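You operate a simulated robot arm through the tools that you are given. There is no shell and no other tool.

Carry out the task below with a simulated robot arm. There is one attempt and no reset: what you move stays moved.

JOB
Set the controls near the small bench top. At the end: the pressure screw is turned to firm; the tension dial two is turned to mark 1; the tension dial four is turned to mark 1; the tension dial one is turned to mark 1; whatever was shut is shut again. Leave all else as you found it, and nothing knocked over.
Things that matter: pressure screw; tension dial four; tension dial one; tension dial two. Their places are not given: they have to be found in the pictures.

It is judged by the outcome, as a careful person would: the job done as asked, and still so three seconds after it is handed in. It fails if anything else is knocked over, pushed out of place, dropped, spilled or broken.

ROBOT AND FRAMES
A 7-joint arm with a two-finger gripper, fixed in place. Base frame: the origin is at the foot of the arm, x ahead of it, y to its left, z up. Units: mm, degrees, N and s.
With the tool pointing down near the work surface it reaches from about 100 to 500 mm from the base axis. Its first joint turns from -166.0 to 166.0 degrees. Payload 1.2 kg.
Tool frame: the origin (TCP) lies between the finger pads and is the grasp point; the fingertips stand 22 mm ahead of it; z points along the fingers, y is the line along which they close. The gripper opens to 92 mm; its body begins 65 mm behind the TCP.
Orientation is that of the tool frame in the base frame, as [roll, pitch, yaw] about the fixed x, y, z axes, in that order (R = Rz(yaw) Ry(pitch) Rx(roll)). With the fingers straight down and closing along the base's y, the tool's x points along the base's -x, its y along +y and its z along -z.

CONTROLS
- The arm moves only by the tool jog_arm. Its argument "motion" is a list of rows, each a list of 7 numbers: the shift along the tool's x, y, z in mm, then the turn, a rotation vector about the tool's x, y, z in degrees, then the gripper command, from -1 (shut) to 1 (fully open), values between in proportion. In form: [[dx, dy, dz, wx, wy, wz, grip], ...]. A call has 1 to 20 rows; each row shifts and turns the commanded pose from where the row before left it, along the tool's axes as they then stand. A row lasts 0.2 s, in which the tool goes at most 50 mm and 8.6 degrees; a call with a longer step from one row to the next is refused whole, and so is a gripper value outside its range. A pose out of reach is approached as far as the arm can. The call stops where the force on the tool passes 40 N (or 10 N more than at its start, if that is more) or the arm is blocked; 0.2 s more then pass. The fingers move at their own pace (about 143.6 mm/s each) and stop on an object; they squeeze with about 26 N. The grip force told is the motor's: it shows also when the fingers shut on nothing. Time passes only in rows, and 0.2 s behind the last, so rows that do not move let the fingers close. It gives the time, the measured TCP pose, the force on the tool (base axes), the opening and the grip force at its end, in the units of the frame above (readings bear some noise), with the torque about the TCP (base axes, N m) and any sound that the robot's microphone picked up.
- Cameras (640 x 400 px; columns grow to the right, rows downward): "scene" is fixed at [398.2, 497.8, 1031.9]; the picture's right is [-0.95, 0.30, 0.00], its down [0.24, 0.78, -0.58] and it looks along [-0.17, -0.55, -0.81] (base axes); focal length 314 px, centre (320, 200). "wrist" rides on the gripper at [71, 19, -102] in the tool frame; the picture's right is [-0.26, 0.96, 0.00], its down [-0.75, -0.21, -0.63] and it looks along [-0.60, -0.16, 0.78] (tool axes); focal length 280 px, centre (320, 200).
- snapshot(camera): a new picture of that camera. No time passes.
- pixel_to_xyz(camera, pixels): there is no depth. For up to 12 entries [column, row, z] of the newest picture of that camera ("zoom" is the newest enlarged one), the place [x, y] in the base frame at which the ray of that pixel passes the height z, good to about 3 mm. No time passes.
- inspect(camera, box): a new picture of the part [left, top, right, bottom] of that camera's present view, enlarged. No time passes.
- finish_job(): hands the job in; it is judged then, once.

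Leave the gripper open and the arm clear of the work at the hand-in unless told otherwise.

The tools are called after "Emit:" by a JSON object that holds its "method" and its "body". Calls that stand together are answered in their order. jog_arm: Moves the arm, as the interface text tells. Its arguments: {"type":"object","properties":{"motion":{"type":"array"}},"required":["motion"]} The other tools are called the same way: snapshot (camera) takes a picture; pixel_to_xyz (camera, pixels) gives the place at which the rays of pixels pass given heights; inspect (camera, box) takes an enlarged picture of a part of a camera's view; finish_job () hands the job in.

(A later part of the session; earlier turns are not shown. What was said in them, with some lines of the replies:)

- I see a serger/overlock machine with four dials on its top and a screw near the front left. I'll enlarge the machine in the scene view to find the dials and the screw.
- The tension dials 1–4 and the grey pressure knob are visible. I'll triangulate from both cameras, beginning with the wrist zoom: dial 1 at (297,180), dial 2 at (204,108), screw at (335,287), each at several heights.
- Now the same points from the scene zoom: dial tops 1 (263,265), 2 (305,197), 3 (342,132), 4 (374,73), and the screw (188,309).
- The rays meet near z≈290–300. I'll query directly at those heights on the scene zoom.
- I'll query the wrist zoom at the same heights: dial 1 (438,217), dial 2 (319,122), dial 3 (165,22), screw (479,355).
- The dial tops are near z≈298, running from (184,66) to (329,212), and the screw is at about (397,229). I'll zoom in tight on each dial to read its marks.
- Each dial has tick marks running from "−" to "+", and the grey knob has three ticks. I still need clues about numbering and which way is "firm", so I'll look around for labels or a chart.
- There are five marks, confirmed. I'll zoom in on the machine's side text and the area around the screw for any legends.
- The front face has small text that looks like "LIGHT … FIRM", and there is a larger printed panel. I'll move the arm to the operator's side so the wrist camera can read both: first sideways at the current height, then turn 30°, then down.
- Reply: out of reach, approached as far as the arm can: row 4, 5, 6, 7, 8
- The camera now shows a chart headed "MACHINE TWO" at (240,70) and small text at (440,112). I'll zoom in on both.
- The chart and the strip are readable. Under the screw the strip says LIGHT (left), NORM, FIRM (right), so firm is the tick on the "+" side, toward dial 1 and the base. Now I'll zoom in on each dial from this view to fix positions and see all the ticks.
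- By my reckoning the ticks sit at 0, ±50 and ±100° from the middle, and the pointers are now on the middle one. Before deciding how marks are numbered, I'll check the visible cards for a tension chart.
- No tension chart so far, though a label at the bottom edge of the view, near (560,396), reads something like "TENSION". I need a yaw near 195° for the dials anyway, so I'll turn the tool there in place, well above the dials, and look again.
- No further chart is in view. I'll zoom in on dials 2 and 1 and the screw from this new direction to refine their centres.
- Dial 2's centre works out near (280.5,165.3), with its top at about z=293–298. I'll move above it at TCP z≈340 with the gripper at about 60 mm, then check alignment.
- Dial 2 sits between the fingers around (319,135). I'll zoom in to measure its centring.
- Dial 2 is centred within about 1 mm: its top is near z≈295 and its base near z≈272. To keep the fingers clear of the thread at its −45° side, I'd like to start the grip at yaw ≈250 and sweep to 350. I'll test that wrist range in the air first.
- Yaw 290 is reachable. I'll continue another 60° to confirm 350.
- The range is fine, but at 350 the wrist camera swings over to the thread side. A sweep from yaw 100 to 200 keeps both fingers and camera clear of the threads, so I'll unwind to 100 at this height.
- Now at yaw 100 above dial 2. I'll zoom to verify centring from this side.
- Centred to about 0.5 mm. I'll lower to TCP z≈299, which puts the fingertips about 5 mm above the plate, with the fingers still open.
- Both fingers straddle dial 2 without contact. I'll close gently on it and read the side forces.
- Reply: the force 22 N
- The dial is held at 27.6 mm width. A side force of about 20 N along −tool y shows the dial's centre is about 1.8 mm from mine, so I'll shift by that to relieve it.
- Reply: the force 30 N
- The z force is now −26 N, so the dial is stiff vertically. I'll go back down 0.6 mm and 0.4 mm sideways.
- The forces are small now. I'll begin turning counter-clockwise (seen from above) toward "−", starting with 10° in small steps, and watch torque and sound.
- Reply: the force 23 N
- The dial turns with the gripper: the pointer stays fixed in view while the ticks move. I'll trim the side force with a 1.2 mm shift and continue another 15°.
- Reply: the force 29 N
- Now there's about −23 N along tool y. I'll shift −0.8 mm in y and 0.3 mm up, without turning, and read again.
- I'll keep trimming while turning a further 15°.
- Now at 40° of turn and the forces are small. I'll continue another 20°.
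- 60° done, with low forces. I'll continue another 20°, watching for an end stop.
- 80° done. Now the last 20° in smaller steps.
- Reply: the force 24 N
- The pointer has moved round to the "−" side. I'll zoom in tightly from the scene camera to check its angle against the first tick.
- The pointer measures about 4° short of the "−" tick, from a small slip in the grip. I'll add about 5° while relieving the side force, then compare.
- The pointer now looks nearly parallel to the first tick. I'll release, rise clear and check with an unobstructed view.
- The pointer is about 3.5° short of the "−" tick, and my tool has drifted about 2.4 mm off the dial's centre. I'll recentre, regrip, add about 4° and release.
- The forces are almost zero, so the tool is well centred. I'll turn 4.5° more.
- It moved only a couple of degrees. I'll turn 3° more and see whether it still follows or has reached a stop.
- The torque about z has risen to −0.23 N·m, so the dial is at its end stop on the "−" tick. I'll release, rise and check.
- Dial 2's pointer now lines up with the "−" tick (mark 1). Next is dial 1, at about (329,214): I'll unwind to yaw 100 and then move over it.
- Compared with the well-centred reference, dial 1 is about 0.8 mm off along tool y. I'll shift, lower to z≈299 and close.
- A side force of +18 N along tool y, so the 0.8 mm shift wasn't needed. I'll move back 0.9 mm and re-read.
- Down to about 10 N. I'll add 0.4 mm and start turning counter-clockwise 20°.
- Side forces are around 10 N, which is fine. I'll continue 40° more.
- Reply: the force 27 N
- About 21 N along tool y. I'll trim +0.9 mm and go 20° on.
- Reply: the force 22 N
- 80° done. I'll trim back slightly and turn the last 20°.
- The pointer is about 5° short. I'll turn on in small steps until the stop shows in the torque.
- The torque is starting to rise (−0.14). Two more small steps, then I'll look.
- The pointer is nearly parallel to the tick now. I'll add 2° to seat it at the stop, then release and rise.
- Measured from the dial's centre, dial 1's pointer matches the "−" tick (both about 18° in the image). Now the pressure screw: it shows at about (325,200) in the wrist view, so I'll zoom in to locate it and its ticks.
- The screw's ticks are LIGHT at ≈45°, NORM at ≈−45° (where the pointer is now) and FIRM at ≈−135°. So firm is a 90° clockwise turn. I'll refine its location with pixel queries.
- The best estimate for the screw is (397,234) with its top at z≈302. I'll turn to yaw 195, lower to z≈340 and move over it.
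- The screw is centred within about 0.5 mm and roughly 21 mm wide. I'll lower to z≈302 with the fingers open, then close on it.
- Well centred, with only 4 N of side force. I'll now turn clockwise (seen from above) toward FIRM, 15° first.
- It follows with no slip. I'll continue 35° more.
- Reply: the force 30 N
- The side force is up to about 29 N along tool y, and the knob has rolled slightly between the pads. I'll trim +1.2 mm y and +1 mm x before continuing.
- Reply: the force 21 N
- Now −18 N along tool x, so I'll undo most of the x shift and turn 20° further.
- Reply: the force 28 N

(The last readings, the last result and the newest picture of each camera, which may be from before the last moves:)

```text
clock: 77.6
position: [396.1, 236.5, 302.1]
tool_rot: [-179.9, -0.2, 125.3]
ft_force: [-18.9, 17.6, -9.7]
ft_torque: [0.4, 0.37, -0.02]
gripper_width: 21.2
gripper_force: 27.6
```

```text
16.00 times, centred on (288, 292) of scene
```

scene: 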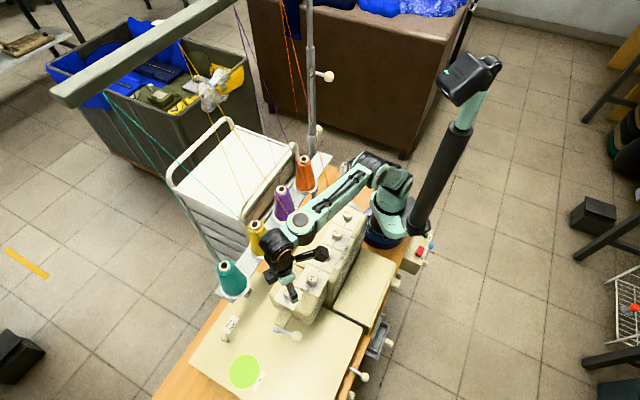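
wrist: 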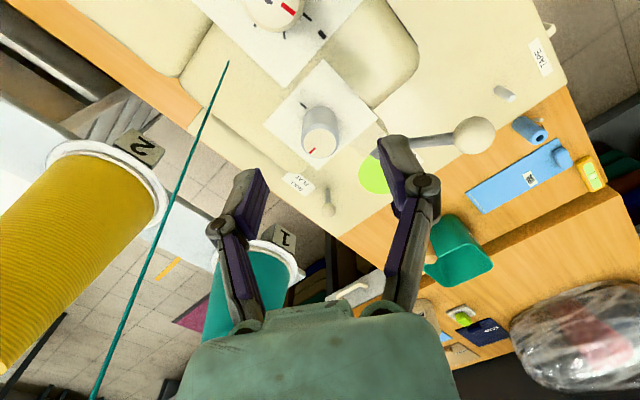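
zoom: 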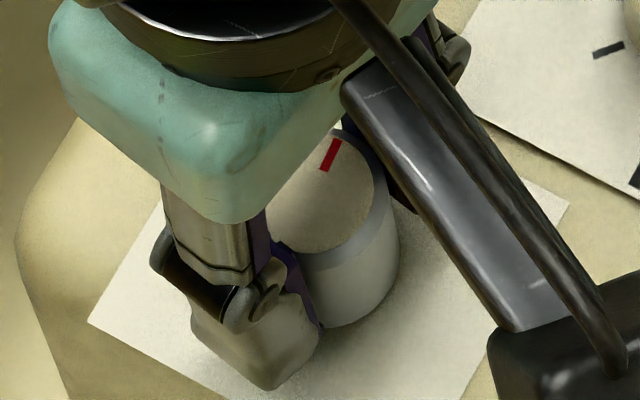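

The pointer is at about −126°, with FIRM at about −136°. I'll trim and turn the remaining ~9° in small steps.

Emit:
{"method": "jog_arm", "body": {"motion": [[0.4, 0, 0.1, 0, 0, 1.5, -0.75], [0.3, 0, 0.1, 0, 0, 1.5, -0.75], [0, 0, 0, 0, 0, 1.5, -0.75], [0, 0, 0, 0, 0, 1.5, -0.75], [0, 0, 0, 0, 0, 0, -0.75]]}}

Emit:
{"method": "inspect", "body": {"camera": "scene", "box": [274, 282, 302, 302]}}

```text
clock: 78.8
position: [396.9, 236.6, 302.6]
tool_rot: [-180.0, 0.0, 119.0]
ft_force: [-12.9, 21.3, -8.6]
ft_torque: [0.39, 0.21, 0.08]
gripper_width: 21.3
gripper_force: 27.9
```

```text
16.00 times, centred on (288, 292) of scene
```

zoom: 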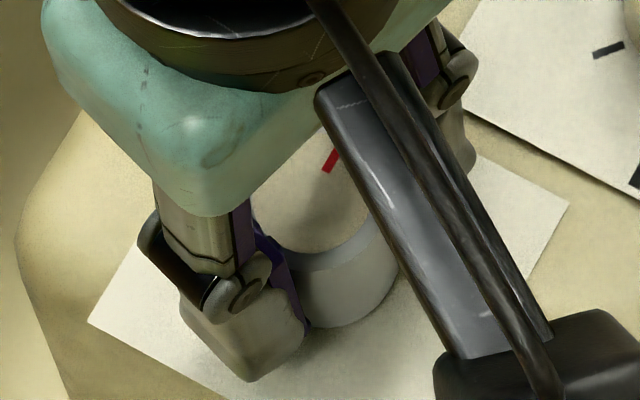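

The pointer looks to be around −137° now, in line with FIRM, though partly hidden. I'll release, rise and check in the clear.

Emit:
{"method": "jog_arm", "body": {"motion": [[0, 0, 0, 0, 0, 0, -0.3], [0, 0, 0, 0, 0, 0, 0.0], [0, 0, 0, 0, 0, 0, 0.2], [0, 0, 0, 0, 0, 0, 0.2], [0, 0, -10, 0, 0, 0, 0.2], [0, 0, -15, 0, 0, 0, 0.2], [0, 0, -15, 0, 0, 0, 0.2], [0, 0, 0, 0, 0, 0, 0.2]]}}

Emit:
{"method": "inspect", "body": {"camera": "scene", "box": [274, 282, 302, 302]}}

Emit:
{"method": "inspect", "body": {"camera": "wrist", "box": [270, 90, 370, 190]}}

```text
clock: 80.6
position: [398.1, 234.3, 343.2]
tool_rot: [180.0, 0.2, 118.8]
ft_force: [0.3, -0.6, 0.5]
ft_torque: [-0.01, -0.04, -0.01]
gripper_width: 55.2
gripper_force: 0.1
```

```text
16.00 times, centred on (288, 292) of scene
```

zoom: 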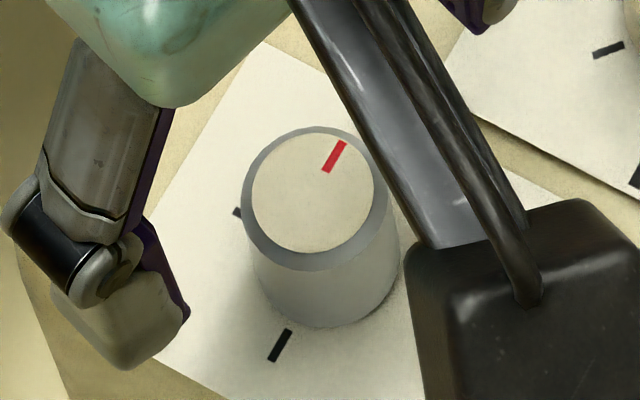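

```text
4.00 times, centred on (320, 140) of wrist
```

zoom: 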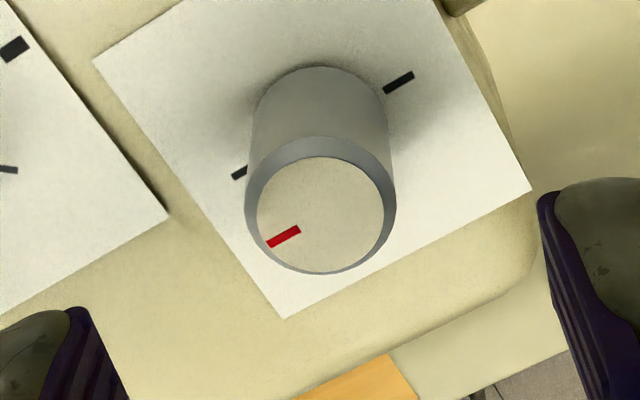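

Measured from the wrist view, the screw's pointer is at about −136° and the FIRM tick at −135°, so it's set. Next is dial 4, at about (183,66): I'll travel back along the machine above the dials, with z rising to about 360.

Emit:
{"method": "jog_arm", "body": {"motion": [[-3.94, -24.5, 0, 0, 0, 0, 0.25], [-3.94, -24.5, 0, 0, 0, 0, 0.25], [-3.94, -24.5, -5, 0, 0, 0, 0.25], [-3.94, -24.5, -5, 0, 0, 0, 0.25], [-3.94, -24.5, -5, 0, 0, 0, 0.25], [-3.94, -24.5, 0, 0, 0, 0, 0.25], [-3.94, -24.5, 0, 0, 0, 0, 0.25], [-3.94, -24.5, 0, 0, 0, 0, 0.25], [0, 0, 0, 0, 0, 0, 0.25]]}}

Emit:
{"method": "snapshot", "body": {"camera": "wrist"}}

Emit:
{"method": "snapshot", "body": {"camera": "scene"}}

```text
clock: 82.6
position: [239.6, 111.3, 357.6]
tool_rot: [-180.0, 0.1, 118.9]
ft_force: [0.4, -0.6, 0.2]
ft_torque: [0.0, 0.01, 0.03]
gripper_width: 57.8
gripper_force: 0.0
```

```text
taken
```

wrist: 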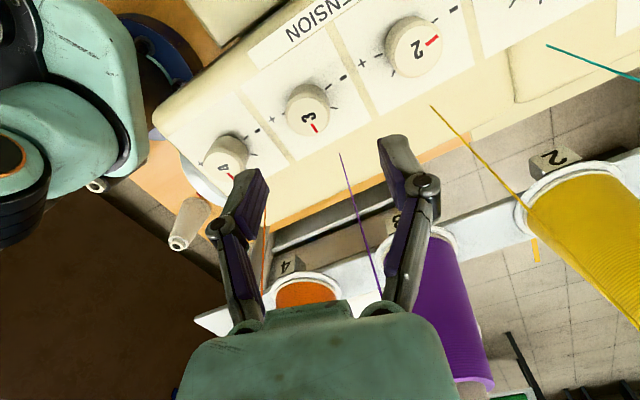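

```text
taken
```

scene: 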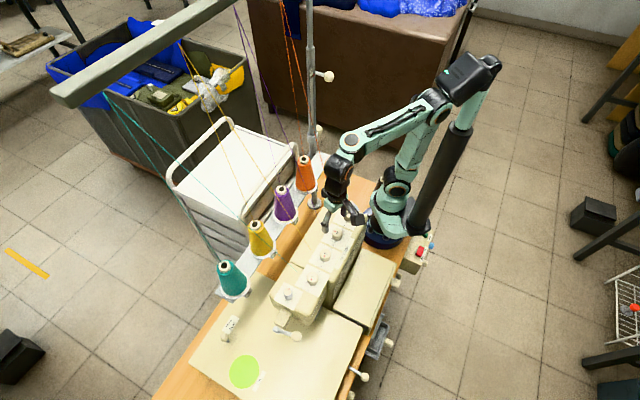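

Clear so far. I'll continue the last ~72 mm to dial 4.

Emit:
{"method": "jog_arm", "body": {"motion": [[-2.95, -17.9, 0, 0, 0, 0, 0.25], [-2.95, -17.9, 0, 0, 0, 0, 0.25], [-2.95, -17.9, 0, 0, 0, 0, 0.25], [-2.95, -17.9, 0, 0, 0, 0, 0.25], [0, 0, 0, 0, 0, 0, 0.25]]}}

Emit:
{"method": "snapshot", "body": {"camera": "wrist"}}

Emit:
{"method": "snapshot", "body": {"camera": "scene"}}

Emit:
{"method": "inspect", "body": {"camera": "wrist", "box": [270, 70, 370, 170]}}

```text
clock: 83.8
position: [183.7, 68.7, 358.7]
tool_rot: [180.0, 0.1, 119.0]
ft_force: [-0.2, 0.1, -0.2]
ft_torque: [-0.03, 0.01, 0.05]
gripper_width: 57.6
gripper_force: 0.0
```

```text
taken
```

wrist: 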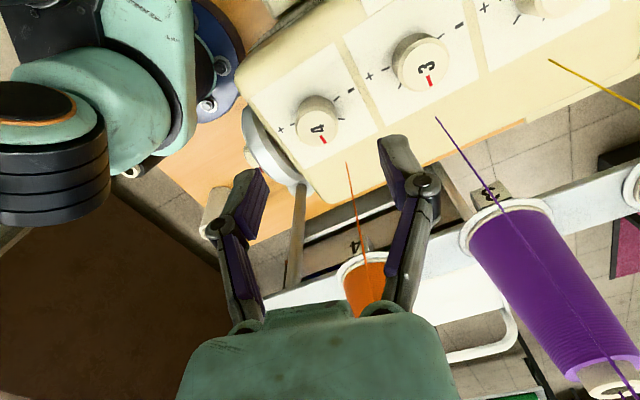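

```text
taken
```

scene: 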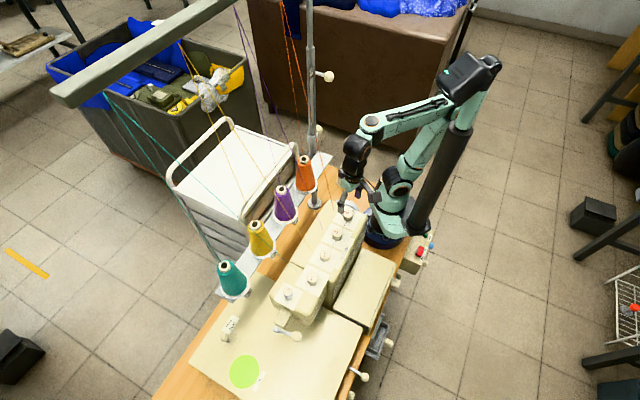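

```text
4.00 times, centred on (320, 120) of wrist
```

zoom: 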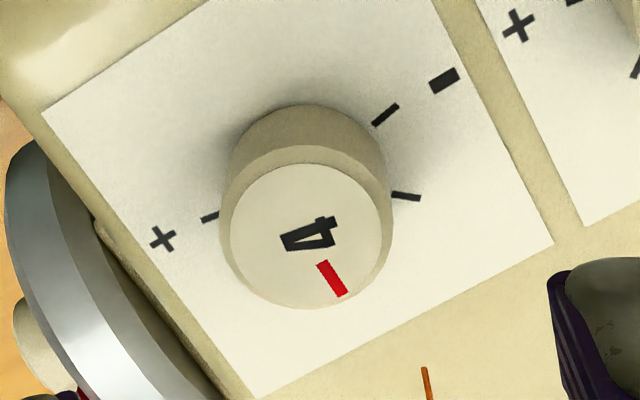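

Dial 4 is offset from my tool by about (−2.6, −3.5) mm in tool axes. The handwheel sits close to its "+" side, so I'll check the wheel's height and distance before lowering a finger there.

Emit:
{"method": "inspect", "body": {"camera": "scene", "box": [325, 190, 375, 235]}}

Emit:
{"method": "inspect", "body": {"camera": "wrist", "box": [220, 60, 380, 200]}}

```text
8.89 times, centred on (350, 212) of scene
```

zoom: 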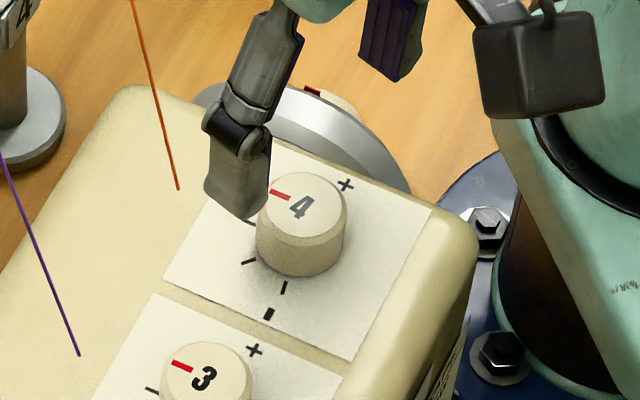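

```text
2.86 times, centred on (300, 130) of wrist
```

zoom: 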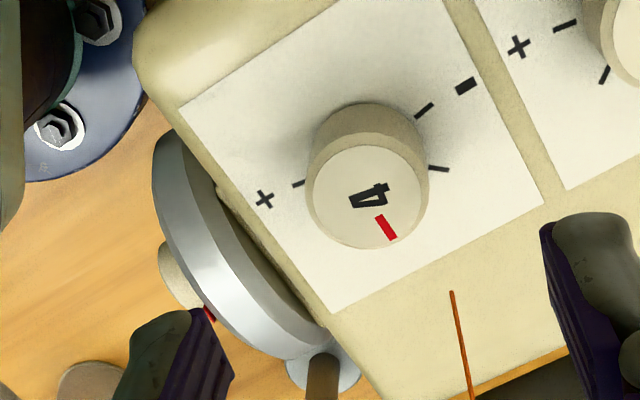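

I'll avoid the wheel by gripping at yaw 190 (fingers across the machine) with a narrower 40 mm opening, sweeping to 290. First I'll rotate there at this height, recentring on the dial.

Emit:
{"method": "jog_arm", "body": {"motion": [[0, 0, 0, 0, 0, -7.9, 0.1], [0, 0, 0, 0, 0, -7.9, 0.1], [0, 0, 0, 0, 0, -7.9, 0.1], [0, 0, 0, 0, 0, -7.9, 0.1], [0, 0, 0, 0, 0, -7.9, 0.1], [0, 0, 0, 0, 0, -7.9, 0.1], [0, 0, 0, 0, 0, -7.9, 0.1], [0, 0, 0, 0, 0, -7.9, 0.1], [0, 0, 0, 0, 0, -7.8, 0.1], [2.5, -3.6, 0, 0, 0, 0, -0.1], [0, 0, 0, 0, 0, 0, -0.1]]}}

Emit:
{"method": "inspect", "body": {"camera": "wrist", "box": [270, 70, 370, 170]}}

Emit:
{"method": "snapshot", "body": {"camera": "wrist"}}

Emit:
{"method": "snapshot", "body": {"camera": "scene"}}

```text
clock: 86.2
position: [182.2, 64.7, 357.6]
tool_rot: [-180.0, 0.0, -170.0]
ft_force: [0.2, 0.1, 0.0]
ft_torque: [0.02, -0.01, -0.02]
gripper_width: 41.4
gripper_force: 0.1
```

```text
4.00 times, centred on (320, 120) of wrist
```

zoom: 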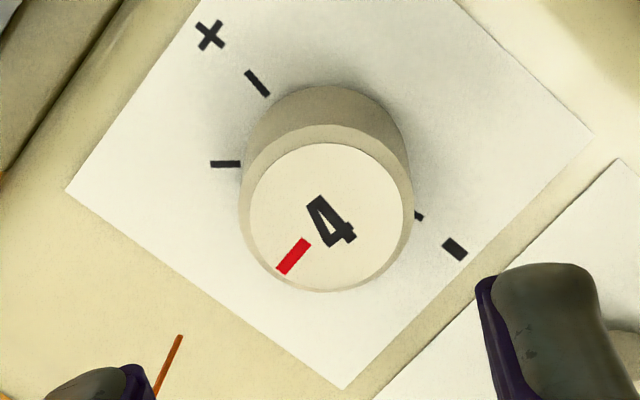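

```text
taken
```

wrist: 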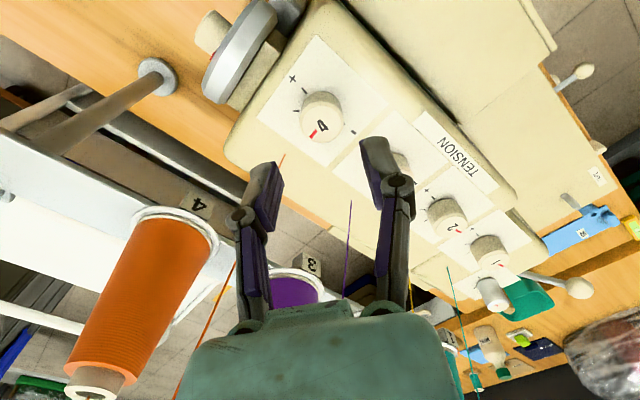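

```text
taken
```

scene: 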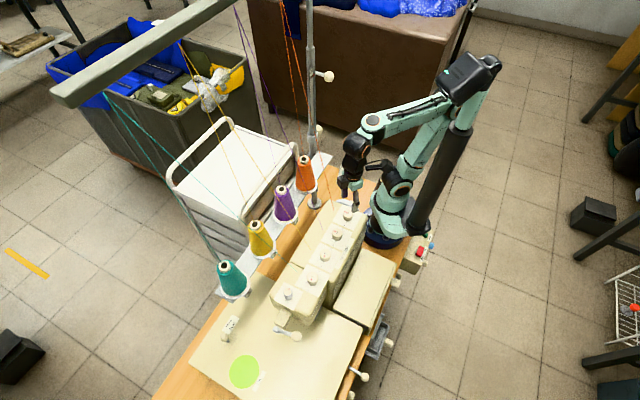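

Dial 4 is centred within about 0.5 mm, and the wheel is clearly lower and further off. I'll lower to z≈299 and close.

Emit:
{"method": "jog_arm", "body": {"motion": [[0, 0, 15, 0, 0, 0, -0.1], [0, 0, 15, 0, 0, 0, -0.1], [0, 0, 15, 0, 0, 0, -0.1], [0, 0, 8, 0, 0, 0, -0.1], [0, 0, 5, 0, 0, 0, -0.1], [0, 0, 0, 0, 0, 0, -0.1], [0, 0, 0, 0, 0, 0, -0.25], [0, 0, 0, 0, 0, 0, -0.35], [0, 0, 0, 0, 0, 0, -0.6], [0, 0, 0, 0, 0, 0, -0.6]]}}

Emit:
{"method": "inspect", "body": {"camera": "wrist", "box": [240, 110, 400, 240]}}

Emit:
{"method": "inspect", "body": {"camera": "scene", "box": [325, 190, 375, 235]}}

```text
clock: 88.4
position: [182.2, 64.7, 299.5]
tool_rot: [-180.0, 0.1, -169.9]
ft_force: [-2.4, 16.3, -0.7]
ft_torque: [0.35, -0.04, 0.0]
gripper_width: 29.2
gripper_force: 7.7
```

```text
3.08 times, centred on (320, 175) of wrist
```

zoom: 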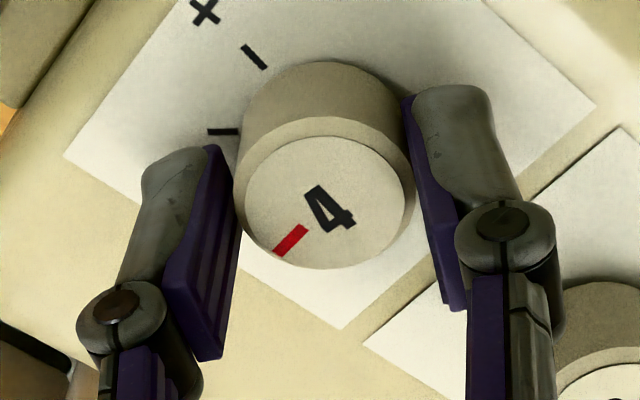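

```text
8.89 times, centred on (350, 212) of scene
```

zoom: 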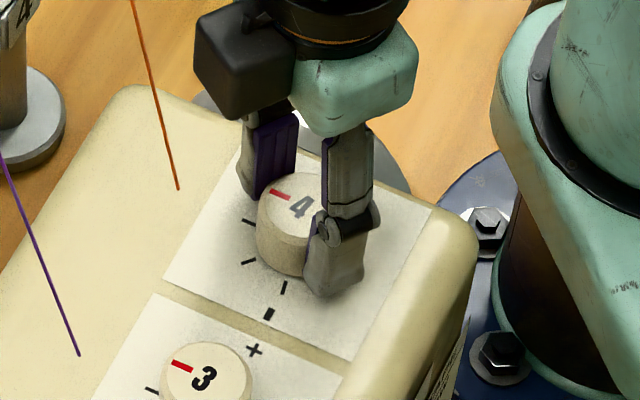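

One finger touched first: 16 N along +tool y, width 29.2. I'll shift +0.9 mm in y while the grip finishes closing.

Emit:
{"method": "jog_arm", "body": {"motion": [[0, 0.5, 0, 0, 0, 0, -0.6], [0, 0.4, 0, 0, 0, 0, -0.6], [0, 0, 0, 0, 0, 0, -0.6], [0, 0, 0, 0, 0, 0, -0.6]]}}

```text
clock: 89.4
position: [180.8, 65.2, 299.9]
tool_rot: [-179.9, 0.0, -169.9]
ft_force: [-1.6, 14.7, -6.8]
ft_torque: [0.22, 0.07, 0.02]
gripper_width: 28.1
gripper_force: 7.4
```

Still about 15 N along y and the grip is at only 7 N. I'll shift 0.8 mm more and wait.

Emit:
{"method": "jog_arm", "body": {"motion": [[0, 0.4, 0, 0, 0, 0, -0.7], [0, 0.4, 0, 0, 0, 0, -0.7], [0, 0, 0, 0, 0, 0, -0.7], [0, 0, 0, 0, 0, 0, -0.7], [0, 0, 0, 0, 0, 0, -0.7]]}}

Emit:
{"method": "inspect", "body": {"camera": "wrist", "box": [240, 110, 400, 240]}}

```text
clock: 90.6
position: [182.7, 65.7, 300.3]
tool_rot: [-179.9, -0.2, -170.4]
ft_force: [2.0, -19.3, -13.7]
ft_torque: [-0.36, 0.04, -0.01]
gripper_width: 27.7
gripper_force: 27.9
```

```text
3.08 times, centred on (320, 175) of wrist
```

zoom: 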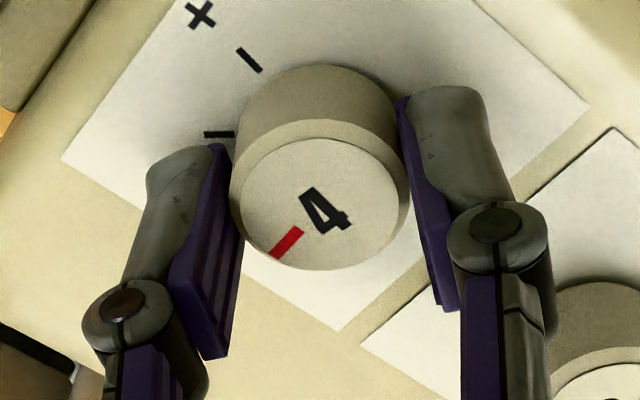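

Firmly gripped now, but with −19 N along y. I'll trim back 0.8 mm and 0.2 mm down, then begin turning counter-clockwise 15°.

Emit:
{"method": "jog_arm", "body": {"motion": [[0, -0.5, 0.1, 0, 0, 0, -0.6], [0, -0.4, 0.1, 0, 0, 0, -0.6], [0, 0, 0, 0, 0, 0, -0.6]]}}

```text
clock: 91.4
position: [181.6, 65.3, 299.0]
tool_rot: [-179.9, -0.2, -169.9]
ft_force: [-16.3, -9.4, 0.7]
ft_torque: [-0.22, 0.47, -0.01]
gripper_width: 27.6
gripper_force: 28.4
```

Small trims (+0.5 x, −0.3 y) while turning 15°.

Emit:
{"method": "jog_arm", "body": {"motion": [[0.3, -0.2, 0, 0, 0, -2.5, -0.6], [0.2, -0.1, 0, 0, 0, -2.5, -0.6], [0, 0, 0, 0, 0, -2.5, -0.6], [0, 0, 0, 0, 0, -2.5, -0.6], [0, 0, 0, 0, 0, -2.5, -0.6], [0, 0, 0, 0, 0, -2.5, -0.6], [0, 0, 0, 0, 0, 0, -0.6]]}}

Emit:
{"method": "inspect", "body": {"camera": "wrist", "box": [240, 110, 400, 240]}}

```text
clock: 93.0
position: [182.2, 66.7, 300.2]
tool_rot: [-179.9, 0.2, -154.8]
ft_force: [-2.9, 22.6, -5.1]
ft_torque: [0.44, 0.01, -0.03]
gripper_width: 27.8
gripper_force: 27.3
```

```text
3.08 times, centred on (320, 175) of wrist
```

zoom: 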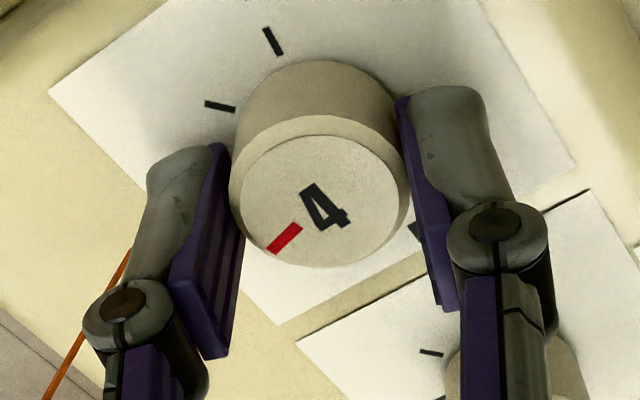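

It's turning with the grip. About 22 N along y, so I'll trim +0.8 mm and go 20° on.

Emit:
{"method": "jog_arm", "body": {"motion": [[0, 0.4, 0, 0, 0, -2.5, -0.6], [0, 0.4, 0, 0, 0, -2.5, -0.6], [0, 0, 0, 0, 0, -2.5, -0.6], [0, 0, 0, 0, 0, -2.5, -0.6], [0, 0, 0, 0, 0, -2.5, -0.6], [0, 0, 0, 0, 0, -2.5, -0.6], [0, 0, 0, 0, 0, -2.5, -0.6], [0, 0, 0, 0, 0, -2.5, -0.6], [0, 0, 0, 0, 0, 0, -0.6]]}}

```text
clock: 95.0
position: [180.1, 66.0, 300.3]
tool_rot: [-180.0, 0.1, -135.0]
ft_force: [6.9, -12.7, 4.3]
ft_torque: [-0.29, -0.18, 0.0]
gripper_width: 28.5
gripper_force: 7.8
```

The grip reads only 7.8 N at 28.5 mm. I'll look before continuing.

Emit:
{"method": "inspect", "body": {"camera": "wrist", "box": [240, 110, 400, 240]}}

Emit:
{"method": "inspect", "body": {"camera": "scene", "box": [325, 190, 375, 235]}}

```text
3.08 times, centred on (320, 175) of wrist
```

zoom: 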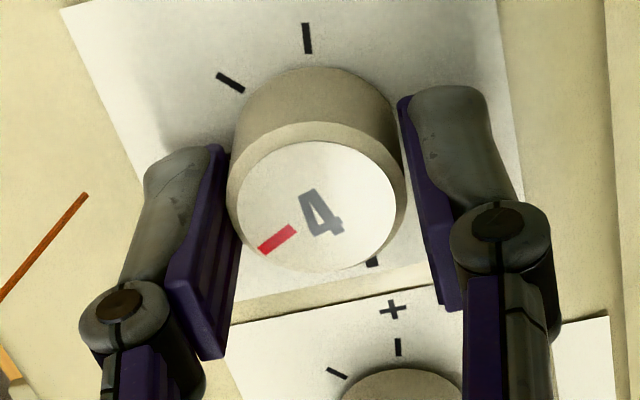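

```text
8.89 times, centred on (350, 212) of scene
```

zoom: 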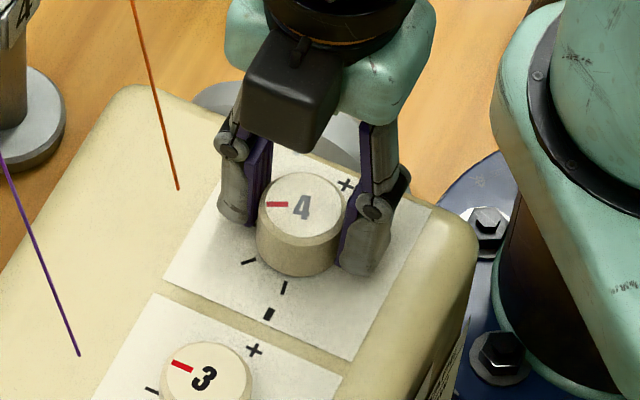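

Only the left finger is pressing, and the dial slipped about 8°. The dial sits toward −y, so I'll trim dy −0.7 mm and let the grip close fully.

Emit:
{"method": "jog_arm", "body": {"motion": [[0, -0.4, 0, 0, 0, 0, -0.7], [0, -0.3, 0, 0, 0, 0, -0.7], [0, 0, 0, 0, 0, 0, -0.7], [0, 0, 0, 0, 0, 0, -0.7]]}}

```text
clock: 96.0
position: [181.4, 65.7, 300.5]
tool_rot: [-180.0, 0.0, -134.9]
ft_force: [7.3, -10.3, 18.4]
ft_torque: [-0.11, -0.2, -0.02]
gripper_width: 26.8
gripper_force: 27.7
```

Gripped at 27.7 N. Trim dy −0.4 and up 0.3, then turn 15°.

Emit:
{"method": "jog_arm", "body": {"motion": [[0, -0.4, -0.3, 0, 0, -2.5, -0.7], [0, 0, 0, 0, 0, -2.5, -0.7], [0, 0, 0, 0, 0, -2.5, -0.7], [0, 0, 0, 0, 0, -2.5, -0.7], [0, 0, 0, 0, 0, -2.5, -0.7], [0, 0, 0, 0, 0, -2.5, -0.7], [0, 0, 0, 0, 0, 0, -0.7]]}}

Emit:
{"method": "inspect", "body": {"camera": "scene", "box": [325, 190, 375, 235]}}

```text
clock: 97.6
position: [181.2, 65.9, 298.9]
tool_rot: [-180.0, -0.1, -119.9]
ft_force: [-14.8, -1.6, 23.7]
ft_torque: [-0.04, 0.4, 0.03]
gripper_width: 26.9
gripper_force: 28.1
```

```text
8.89 times, centred on (350, 212) of scene
```

zoom: 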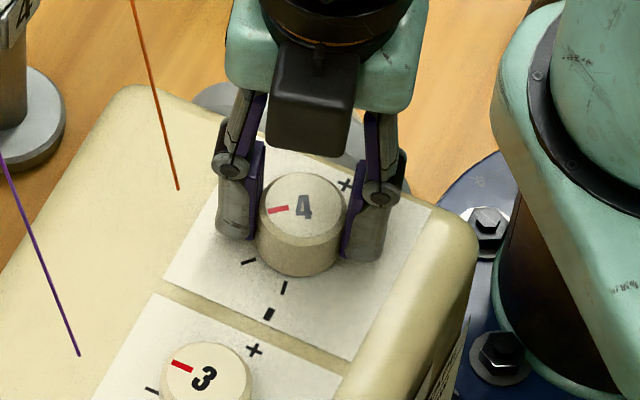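

Turning. Trim: dy +0.5, up 0.4; then another 15°.

Emit:
{"method": "jog_arm", "body": {"motion": [[0.2, 0.3, -0.4, 0, 0, -2.5, -0.7], [0, 0.2, 0, 0, 0, -2.5, -0.7], [0, 0, 0, 0, 0, -2.5, -0.7], [0, 0, 0, 0, 0, -2.5, -0.7], [0, 0, 0, 0, 0, -2.5, -0.7], [0, 0, 0, 0, 0, -2.5, -0.7], [0, 0, 0, 0, 0, 0, -0.7]]}}

Emit:
{"method": "inspect", "body": {"camera": "scene", "box": [334, 206, 362, 226]}}

```text
clock: 99.2
position: [181.2, 66.6, 301.1]
tool_rot: [-179.8, 0.1, -104.9]
ft_force: [6.5, 4.8, -27.8]
ft_torque: [0.07, -0.09, -0.03]
gripper_width: 26.9
gripper_force: 28.3
```

```text
16.00 times, centred on (348, 216) of scene
```

zoom: 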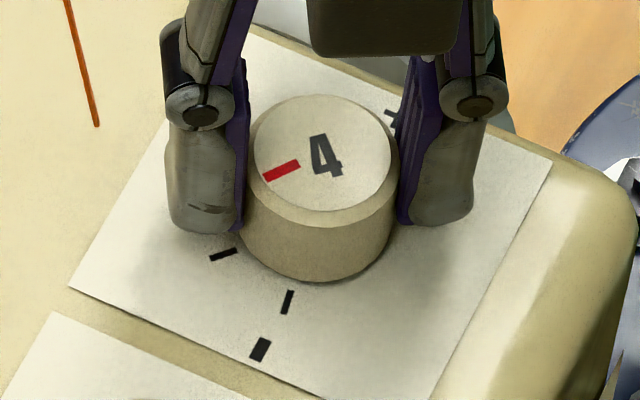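

Pointer at about 8°, target about 56°. The z force is −28 N, so I'll lower 0.3 mm and turn 15° more.

Emit:
{"method": "jog_arm", "body": {"motion": [[0, 0, 0.3, 0, 0, -2.5, -0.7], [0, 0, 0, 0, 0, -2.5, -0.7], [0, 0, 0, 0, 0, -2.5, -0.7], [0, 0, 0, 0, 0, -2.5, -0.7], [0, 0, 0, 0, 0, -2.5, -0.7], [0, 0, 0, 0, 0, -2.5, -0.7], [0, 0, 0, 0, 0, 0, -0.7]]}}

Emit:
{"method": "inspect", "body": {"camera": "scene", "box": [334, 206, 362, 226]}}

Emit:
{"method": "inspect", "body": {"camera": "wrist", "box": [240, 110, 400, 240]}}

```text
clock: 100.8
position: [182.2, 65.4, 301.0]
tool_rot: [-179.9, -0.1, -90.1]
ft_force: [-9.0, -6.3, 10.7]
ft_torque: [-0.05, 0.21, 0.02]
gripper_width: 27.0
gripper_force: 28.4
```

```text
16.00 times, centred on (348, 216) of scene
```

zoom: 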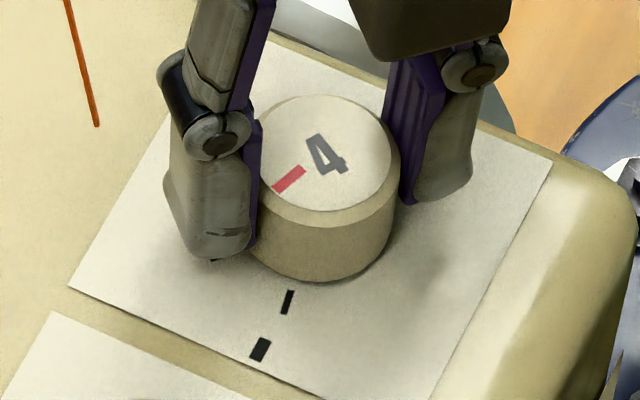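

```text
3.08 times, centred on (320, 175) of wrist
```

zoom: 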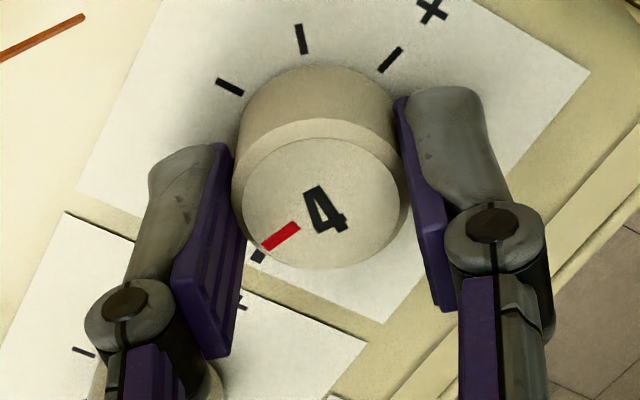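

Pointer at about 25°, forces small. I'll continue 15°.

Emit:
{"method": "jog_arm", "body": {"motion": [[0, 0, 0, 0, 0, -2.5, -0.7], [0, 0, 0, 0, 0, -2.5, -0.7], [0, 0, 0, 0, 0, -2.5, -0.7], [0, 0, 0, 0, 0, -2.5, -0.7], [0, 0, 0, 0, 0, -2.5, -0.7], [0, 0, 0, 0, 0, -2.5, -0.7], [0, 0, 0, 0, 0, 0, -0.7]]}}

Emit:
{"method": "inspect", "body": {"camera": "scene", "box": [334, 206, 362, 226]}}

Emit:
{"method": "inspect", "body": {"camera": "wrist", "box": [220, 90, 440, 260]}}

```text
clock: 102.4
position: [182.1, 64.8, 300.0]
tool_rot: [-179.9, -0.1, -75.1]
ft_force: [-6.5, 3.7, 21.0]
ft_torque: [0.29, 0.11, 0.01]
gripper_width: 26.9
gripper_force: 27.6
```

```text
16.00 times, centred on (348, 216) of scene
```

zoom: 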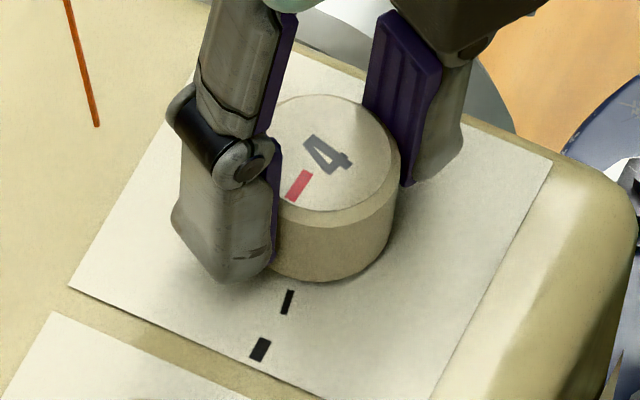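

```text
2.35 times, centred on (330, 175) of wrist
```

zoom: 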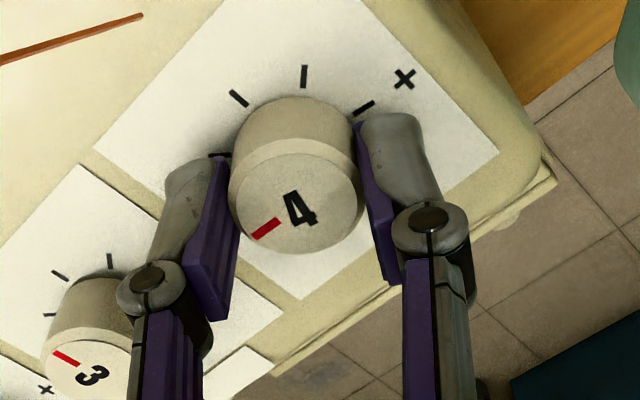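

Pointer at about 45°, with the tick at ≈57°. About 12° to go: 9° first, then small steps to the stop.

Emit:
{"method": "jog_arm", "body": {"motion": [[0, 0, -0.2, 0, 0, -2.5, -0.7], [0, 0, 0, 0, 0, -2.5, -0.7], [0, 0, 0, 0, 0, -2, -0.7], [0, 0, 0, 0, 0, -2, -0.7], [0, 0, 0, 0, 0, 0, -0.7]]}}

Emit:
{"method": "inspect", "body": {"camera": "scene", "box": [334, 206, 362, 226]}}

```text
clock: 103.6
position: [181.7, 65.0, 300.3]
tool_rot: [180.0, 0.0, -66.0]
ft_force: [14.1, 7.7, -17.4]
ft_torque: [0.02, -0.29, 0.06]
gripper_width: 26.7
gripper_force: 28.0
```

```text
16.00 times, centred on (348, 216) of scene
```

zoom: 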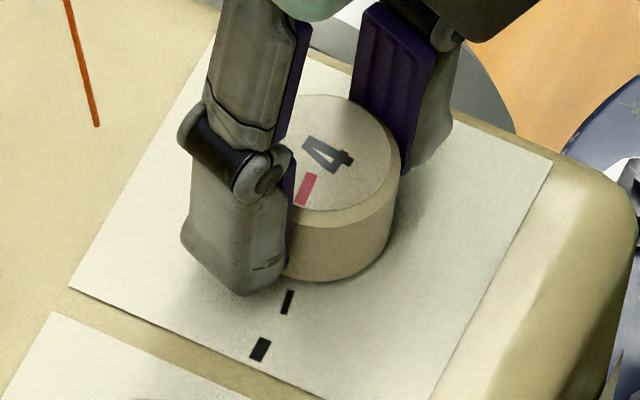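

Almost there. I'll add 3° in small steps and watch the torque.

Emit:
{"method": "jog_arm", "body": {"motion": [[0, 0, 0.2, 0, 0, -1.5, -0.7], [0, 0, 0, 0, 0, -1.5, -0.7], [0, 0, 0, 0, 0, 0, -0.7]]}}

Emit:
{"method": "inspect", "body": {"camera": "scene", "box": [334, 206, 362, 226]}}

```text
clock: 104.4
position: [182.0, 65.9, 301.1]
tool_rot: [-180.0, -0.1, -62.9]
ft_force: [8.0, 14.0, -3.9]
ft_torque: [0.69, 0.14, -0.01]
gripper_width: 27.2
gripper_force: 27.8
```

```text
16.00 times, centred on (348, 216) of scene
```

zoom: 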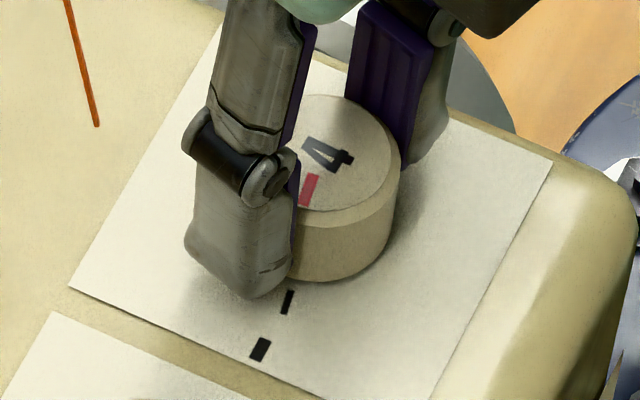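

The pointer now matches the tick direction. I'll release with a limited opening of about 35 mm, rise straight up and check.

Emit:
{"method": "jog_arm", "body": {"motion": [[0, 0, 0, 0, 0, 0, -0.35], [0, 0, 0, 0, 0, 0, -0.24], [0, 0, 0, 0, 0, 0, -0.2], [0, 0, 0, 0, 0, 0, -0.2], [0, 0, -5, 0, 0, 0, -0.2], [0, 0, -15, 0, 0, 0, -0.2], [0, 0, -20, 0, 0, 0, -0.2], [0, 0, -20, 0, 0, 0, -0.2], [0, 0, -20, 0, 0, 0, -0.2], [0, 0, 0, 0, 0, 0, -0.2]]}}

Emit:
{"method": "inspect", "body": {"camera": "scene", "box": [334, 206, 362, 226]}}

Emit:
{"method": "inspect", "body": {"camera": "wrist", "box": [270, 60, 370, 160]}}

Emit:
{"method": "snapshot", "body": {"camera": "scene"}}

```text
clock: 106.6
position: [183.1, 63.5, 380.7]
tool_rot: [179.9, -0.1, -63.1]
ft_force: [0.0, -0.1, -1.1]
ft_torque: [0.01, 0.01, 0.03]
gripper_width: 36.8
gripper_force: 0.0
```

```text
16.00 times, centred on (348, 216) of scene
```

zoom: 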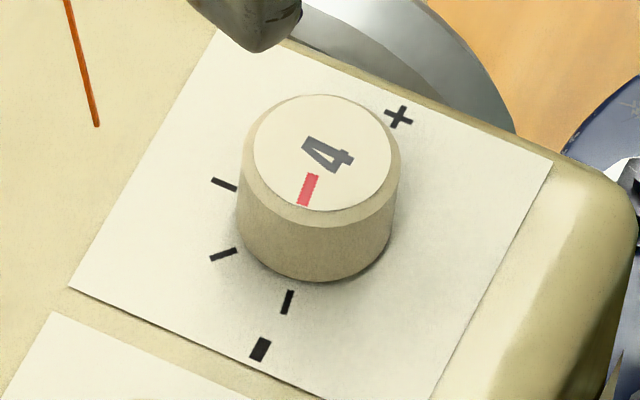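

```text
4.00 times, centred on (320, 110) of wrist
```

zoom: 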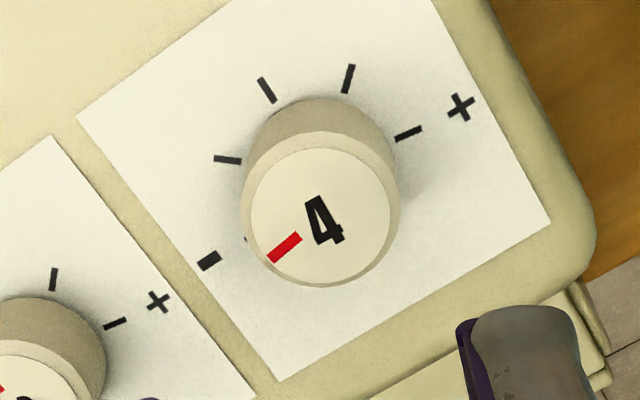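

```text
taken
```

scene: 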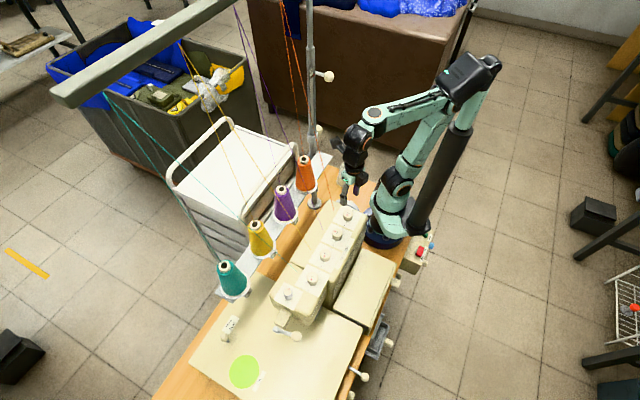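

Dial 4 is at mark 1 within about 3–5°, but unlike the others I didn't feel its end stop. I'll regrip once, recentred and turned back 20°, and nudge it to the stop. First recentre at height and verify.

Emit:
{"method": "jog_arm", "body": {"motion": [[0, 0, 0, 0, 0, 6.7, -0.15], [0, 0, 0, 0, 0, 6.7, -0.15], [0, 0, 0, 0, 0, 6.6, -0.15], [-2.9, -0.45, 0, 0, 0, 0, -0.15], [0, 0, 20, 0, 0, 0, -0.15], [0, 0, 0, 0, 0, 0, -0.15]]}}

Emit:
{"method": "inspect", "body": {"camera": "wrist", "box": [270, 70, 370, 170]}}

```text
clock: 108.0
position: [183.2, 66.6, 359.9]
tool_rot: [-179.9, 0.0, -83.1]
ft_force: [0.5, -0.8, 0.5]
ft_torque: [0.02, 0.0, -0.02]
gripper_width: 38.8
gripper_force: 0.1
```

```text
4.00 times, centred on (320, 120) of wrist
```

zoom: 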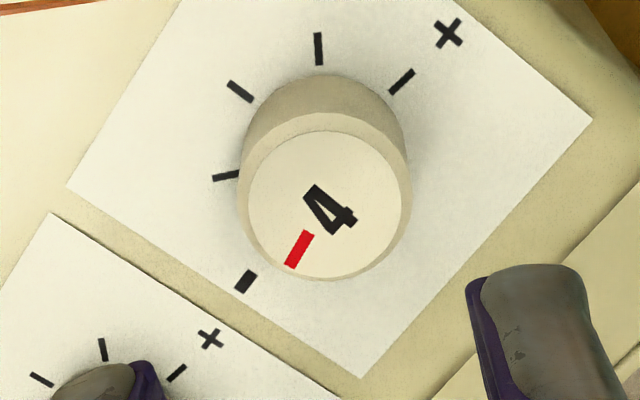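

From this view dial 4's pointer reads about 54° against the "−" symbol at about 51°, so it's on mark 1 within measurement error and needs no regrip. I'll raise the arm clear, open the gripper and inspect all controls.

Emit:
{"method": "jog_arm", "body": {"motion": [[0, 0, -20, 0, 0, 0, -0.15], [0, 0, -20, 0, 0, 0, -0.15], [0, 0, -20, 0, 0, 0, 0.2], [0, 0, -20, 0, 0, 0, 0.6], [0, 0, -20, 0, 0, 0, 1], [0, 0, 0, 0, 0, 8, 1], [0, 0, 0, 0, 0, 8, 1], [0, 0, 0, 0, 0, 8, 1], [0, 0, 0, 0, 0, 8, 1], [0, 0, 0, 0, 0, 8, 1], [0, 0, 0, 0, 0, 8, 1], [0, 0, 0, 0, 0, 8, 1], [0, 0, 0, 0, 0, 8, 1], [0, 0, 0, 0, 0, 8, 1], [0, 0, 0, 0, 0, 8, 1], [0, 0, 0, 0, 0, 0, 1]]}}

Emit:
{"method": "snapshot", "body": {"camera": "scene"}}

Emit:
{"method": "inspect", "body": {"camera": "scene", "box": [260, 190, 400, 320]}}

Emit:
{"method": "snapshot", "body": {"camera": "wrist"}}

```text
clock: 111.4
position: [181.3, 68.6, 460.1]
tool_rot: [-179.8, 0.0, -163.1]
ft_force: [0.1, 0.2, 0.0]
ft_torque: [0.01, 0.01, -0.02]
gripper_width: 92.1
gripper_force: 0.1
```

```text
taken
```

scene: 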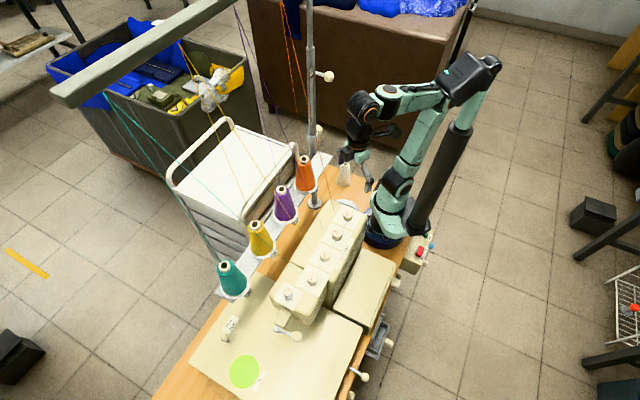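

```text
3.08 times, centred on (330, 255) of scene
```

zoom: 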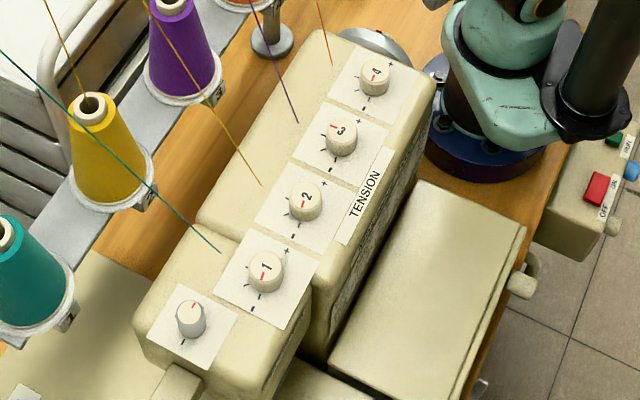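

```text
taken
```

wrist: 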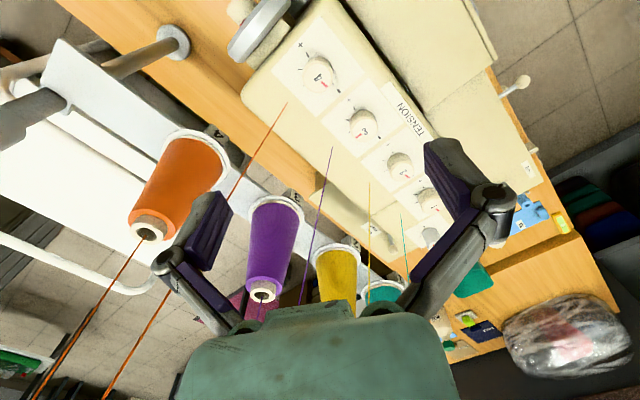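

Let me check dial 3 (which must be unchanged), the screw and dials 1 and 2 closely once more.

Emit:
{"method": "inspect", "body": {"camera": "scene", "box": [323, 223, 351, 243]}}

Emit:
{"method": "inspect", "body": {"camera": "scene", "box": [274, 282, 302, 302]}}

Emit:
{"method": "inspect", "body": {"camera": "scene", "box": [298, 268, 326, 288]}}

Emit:
{"method": "inspect", "body": {"camera": "scene", "box": [312, 244, 340, 264]}}

Emit:
{"method": "inspect", "body": {"camera": "scene", "box": [334, 206, 362, 226]}}

```text
16.00 times, centred on (337, 233) of scene
```

zoom: 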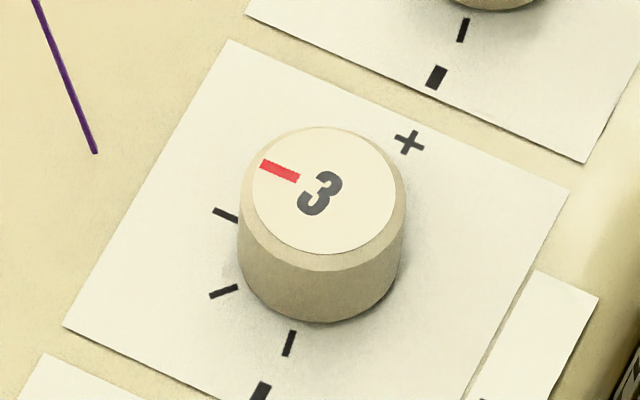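

```text
16.00 times, centred on (288, 292) of scene
```

zoom: 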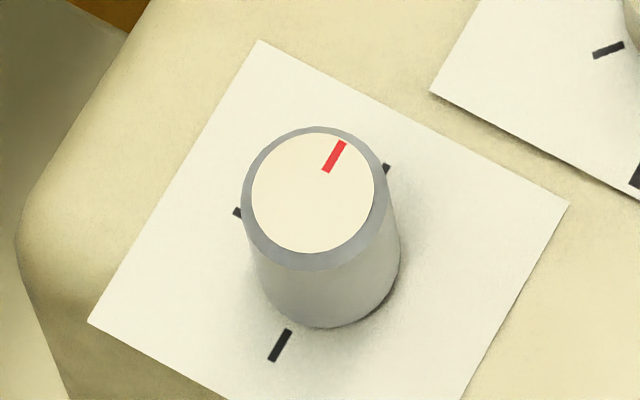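

```text
16.00 times, centred on (312, 278) of scene
```

zoom: 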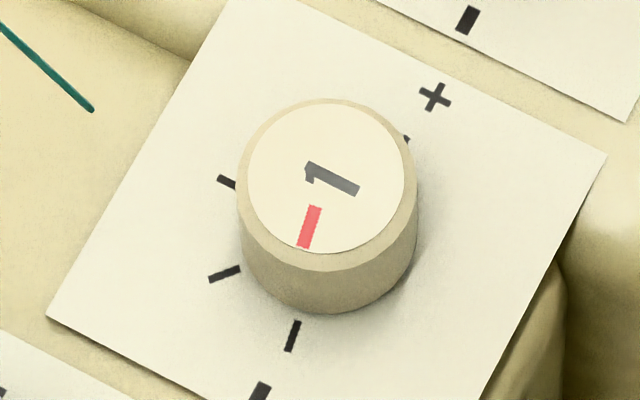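

```text
16.00 times, centred on (326, 254) of scene
```

zoom: 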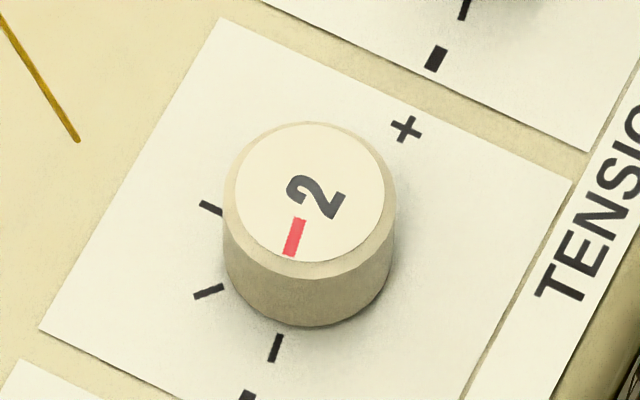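

```text
16.00 times, centred on (348, 216) of scene
```

zoom: 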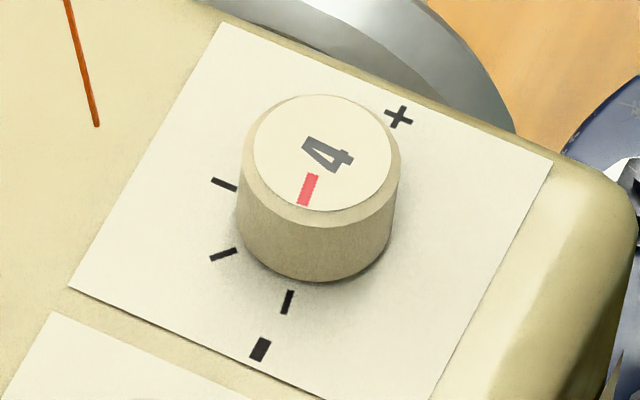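

All four settings check out. The pointers on dials 1, 2 and 4 line up with the first tick at "−", the screw's pointer is on FIRM, and dial 3 still points at its middle tick. Nothing was opened or knocked over, the gripper is open, and the arm is well above the work, so I'll hand the job in.

Emit:
{"method": "finish_job", "body": {}}

```text
The job is handed in.
```

I set all four controls and handed the job in. No verdict came back with the hand-in, so the settings below are what I saw in the last pictures.

| Control | Set to | How I checked |
|---|---|---|
| Pressure screw | Firm | The strip on the machine's front face reads LIGHT, NORM, FIRM. The pointer was on the firm mark, within about 3°. |
| Tension dial one | Mark 1 | Turned until it seemed to reach its end stop, with the pointer on the first mark. |
| Tension dial two | Mark 1 | Turned until it reached its end stop, with the pointer on the first mark. |
| Tension dial four | Mark 1 | Pointer on the first mark within about 3–5°. I did not feel its end stop. |

**Mark numbering:** the dials have five marks from "−" to "+" with no numbers. I took mark 1 to be the first mark at the "−" end. If your numbering starts at 0 there, mark 1 would be the next mark along and all three dials would be one mark too low.

**Everything else:** tension dial three is unchanged, and I opened nothing, so there was nothing to shut. The last pictures show nothing knocked over or out of place. The gripper is open and the arm is well above the machine.
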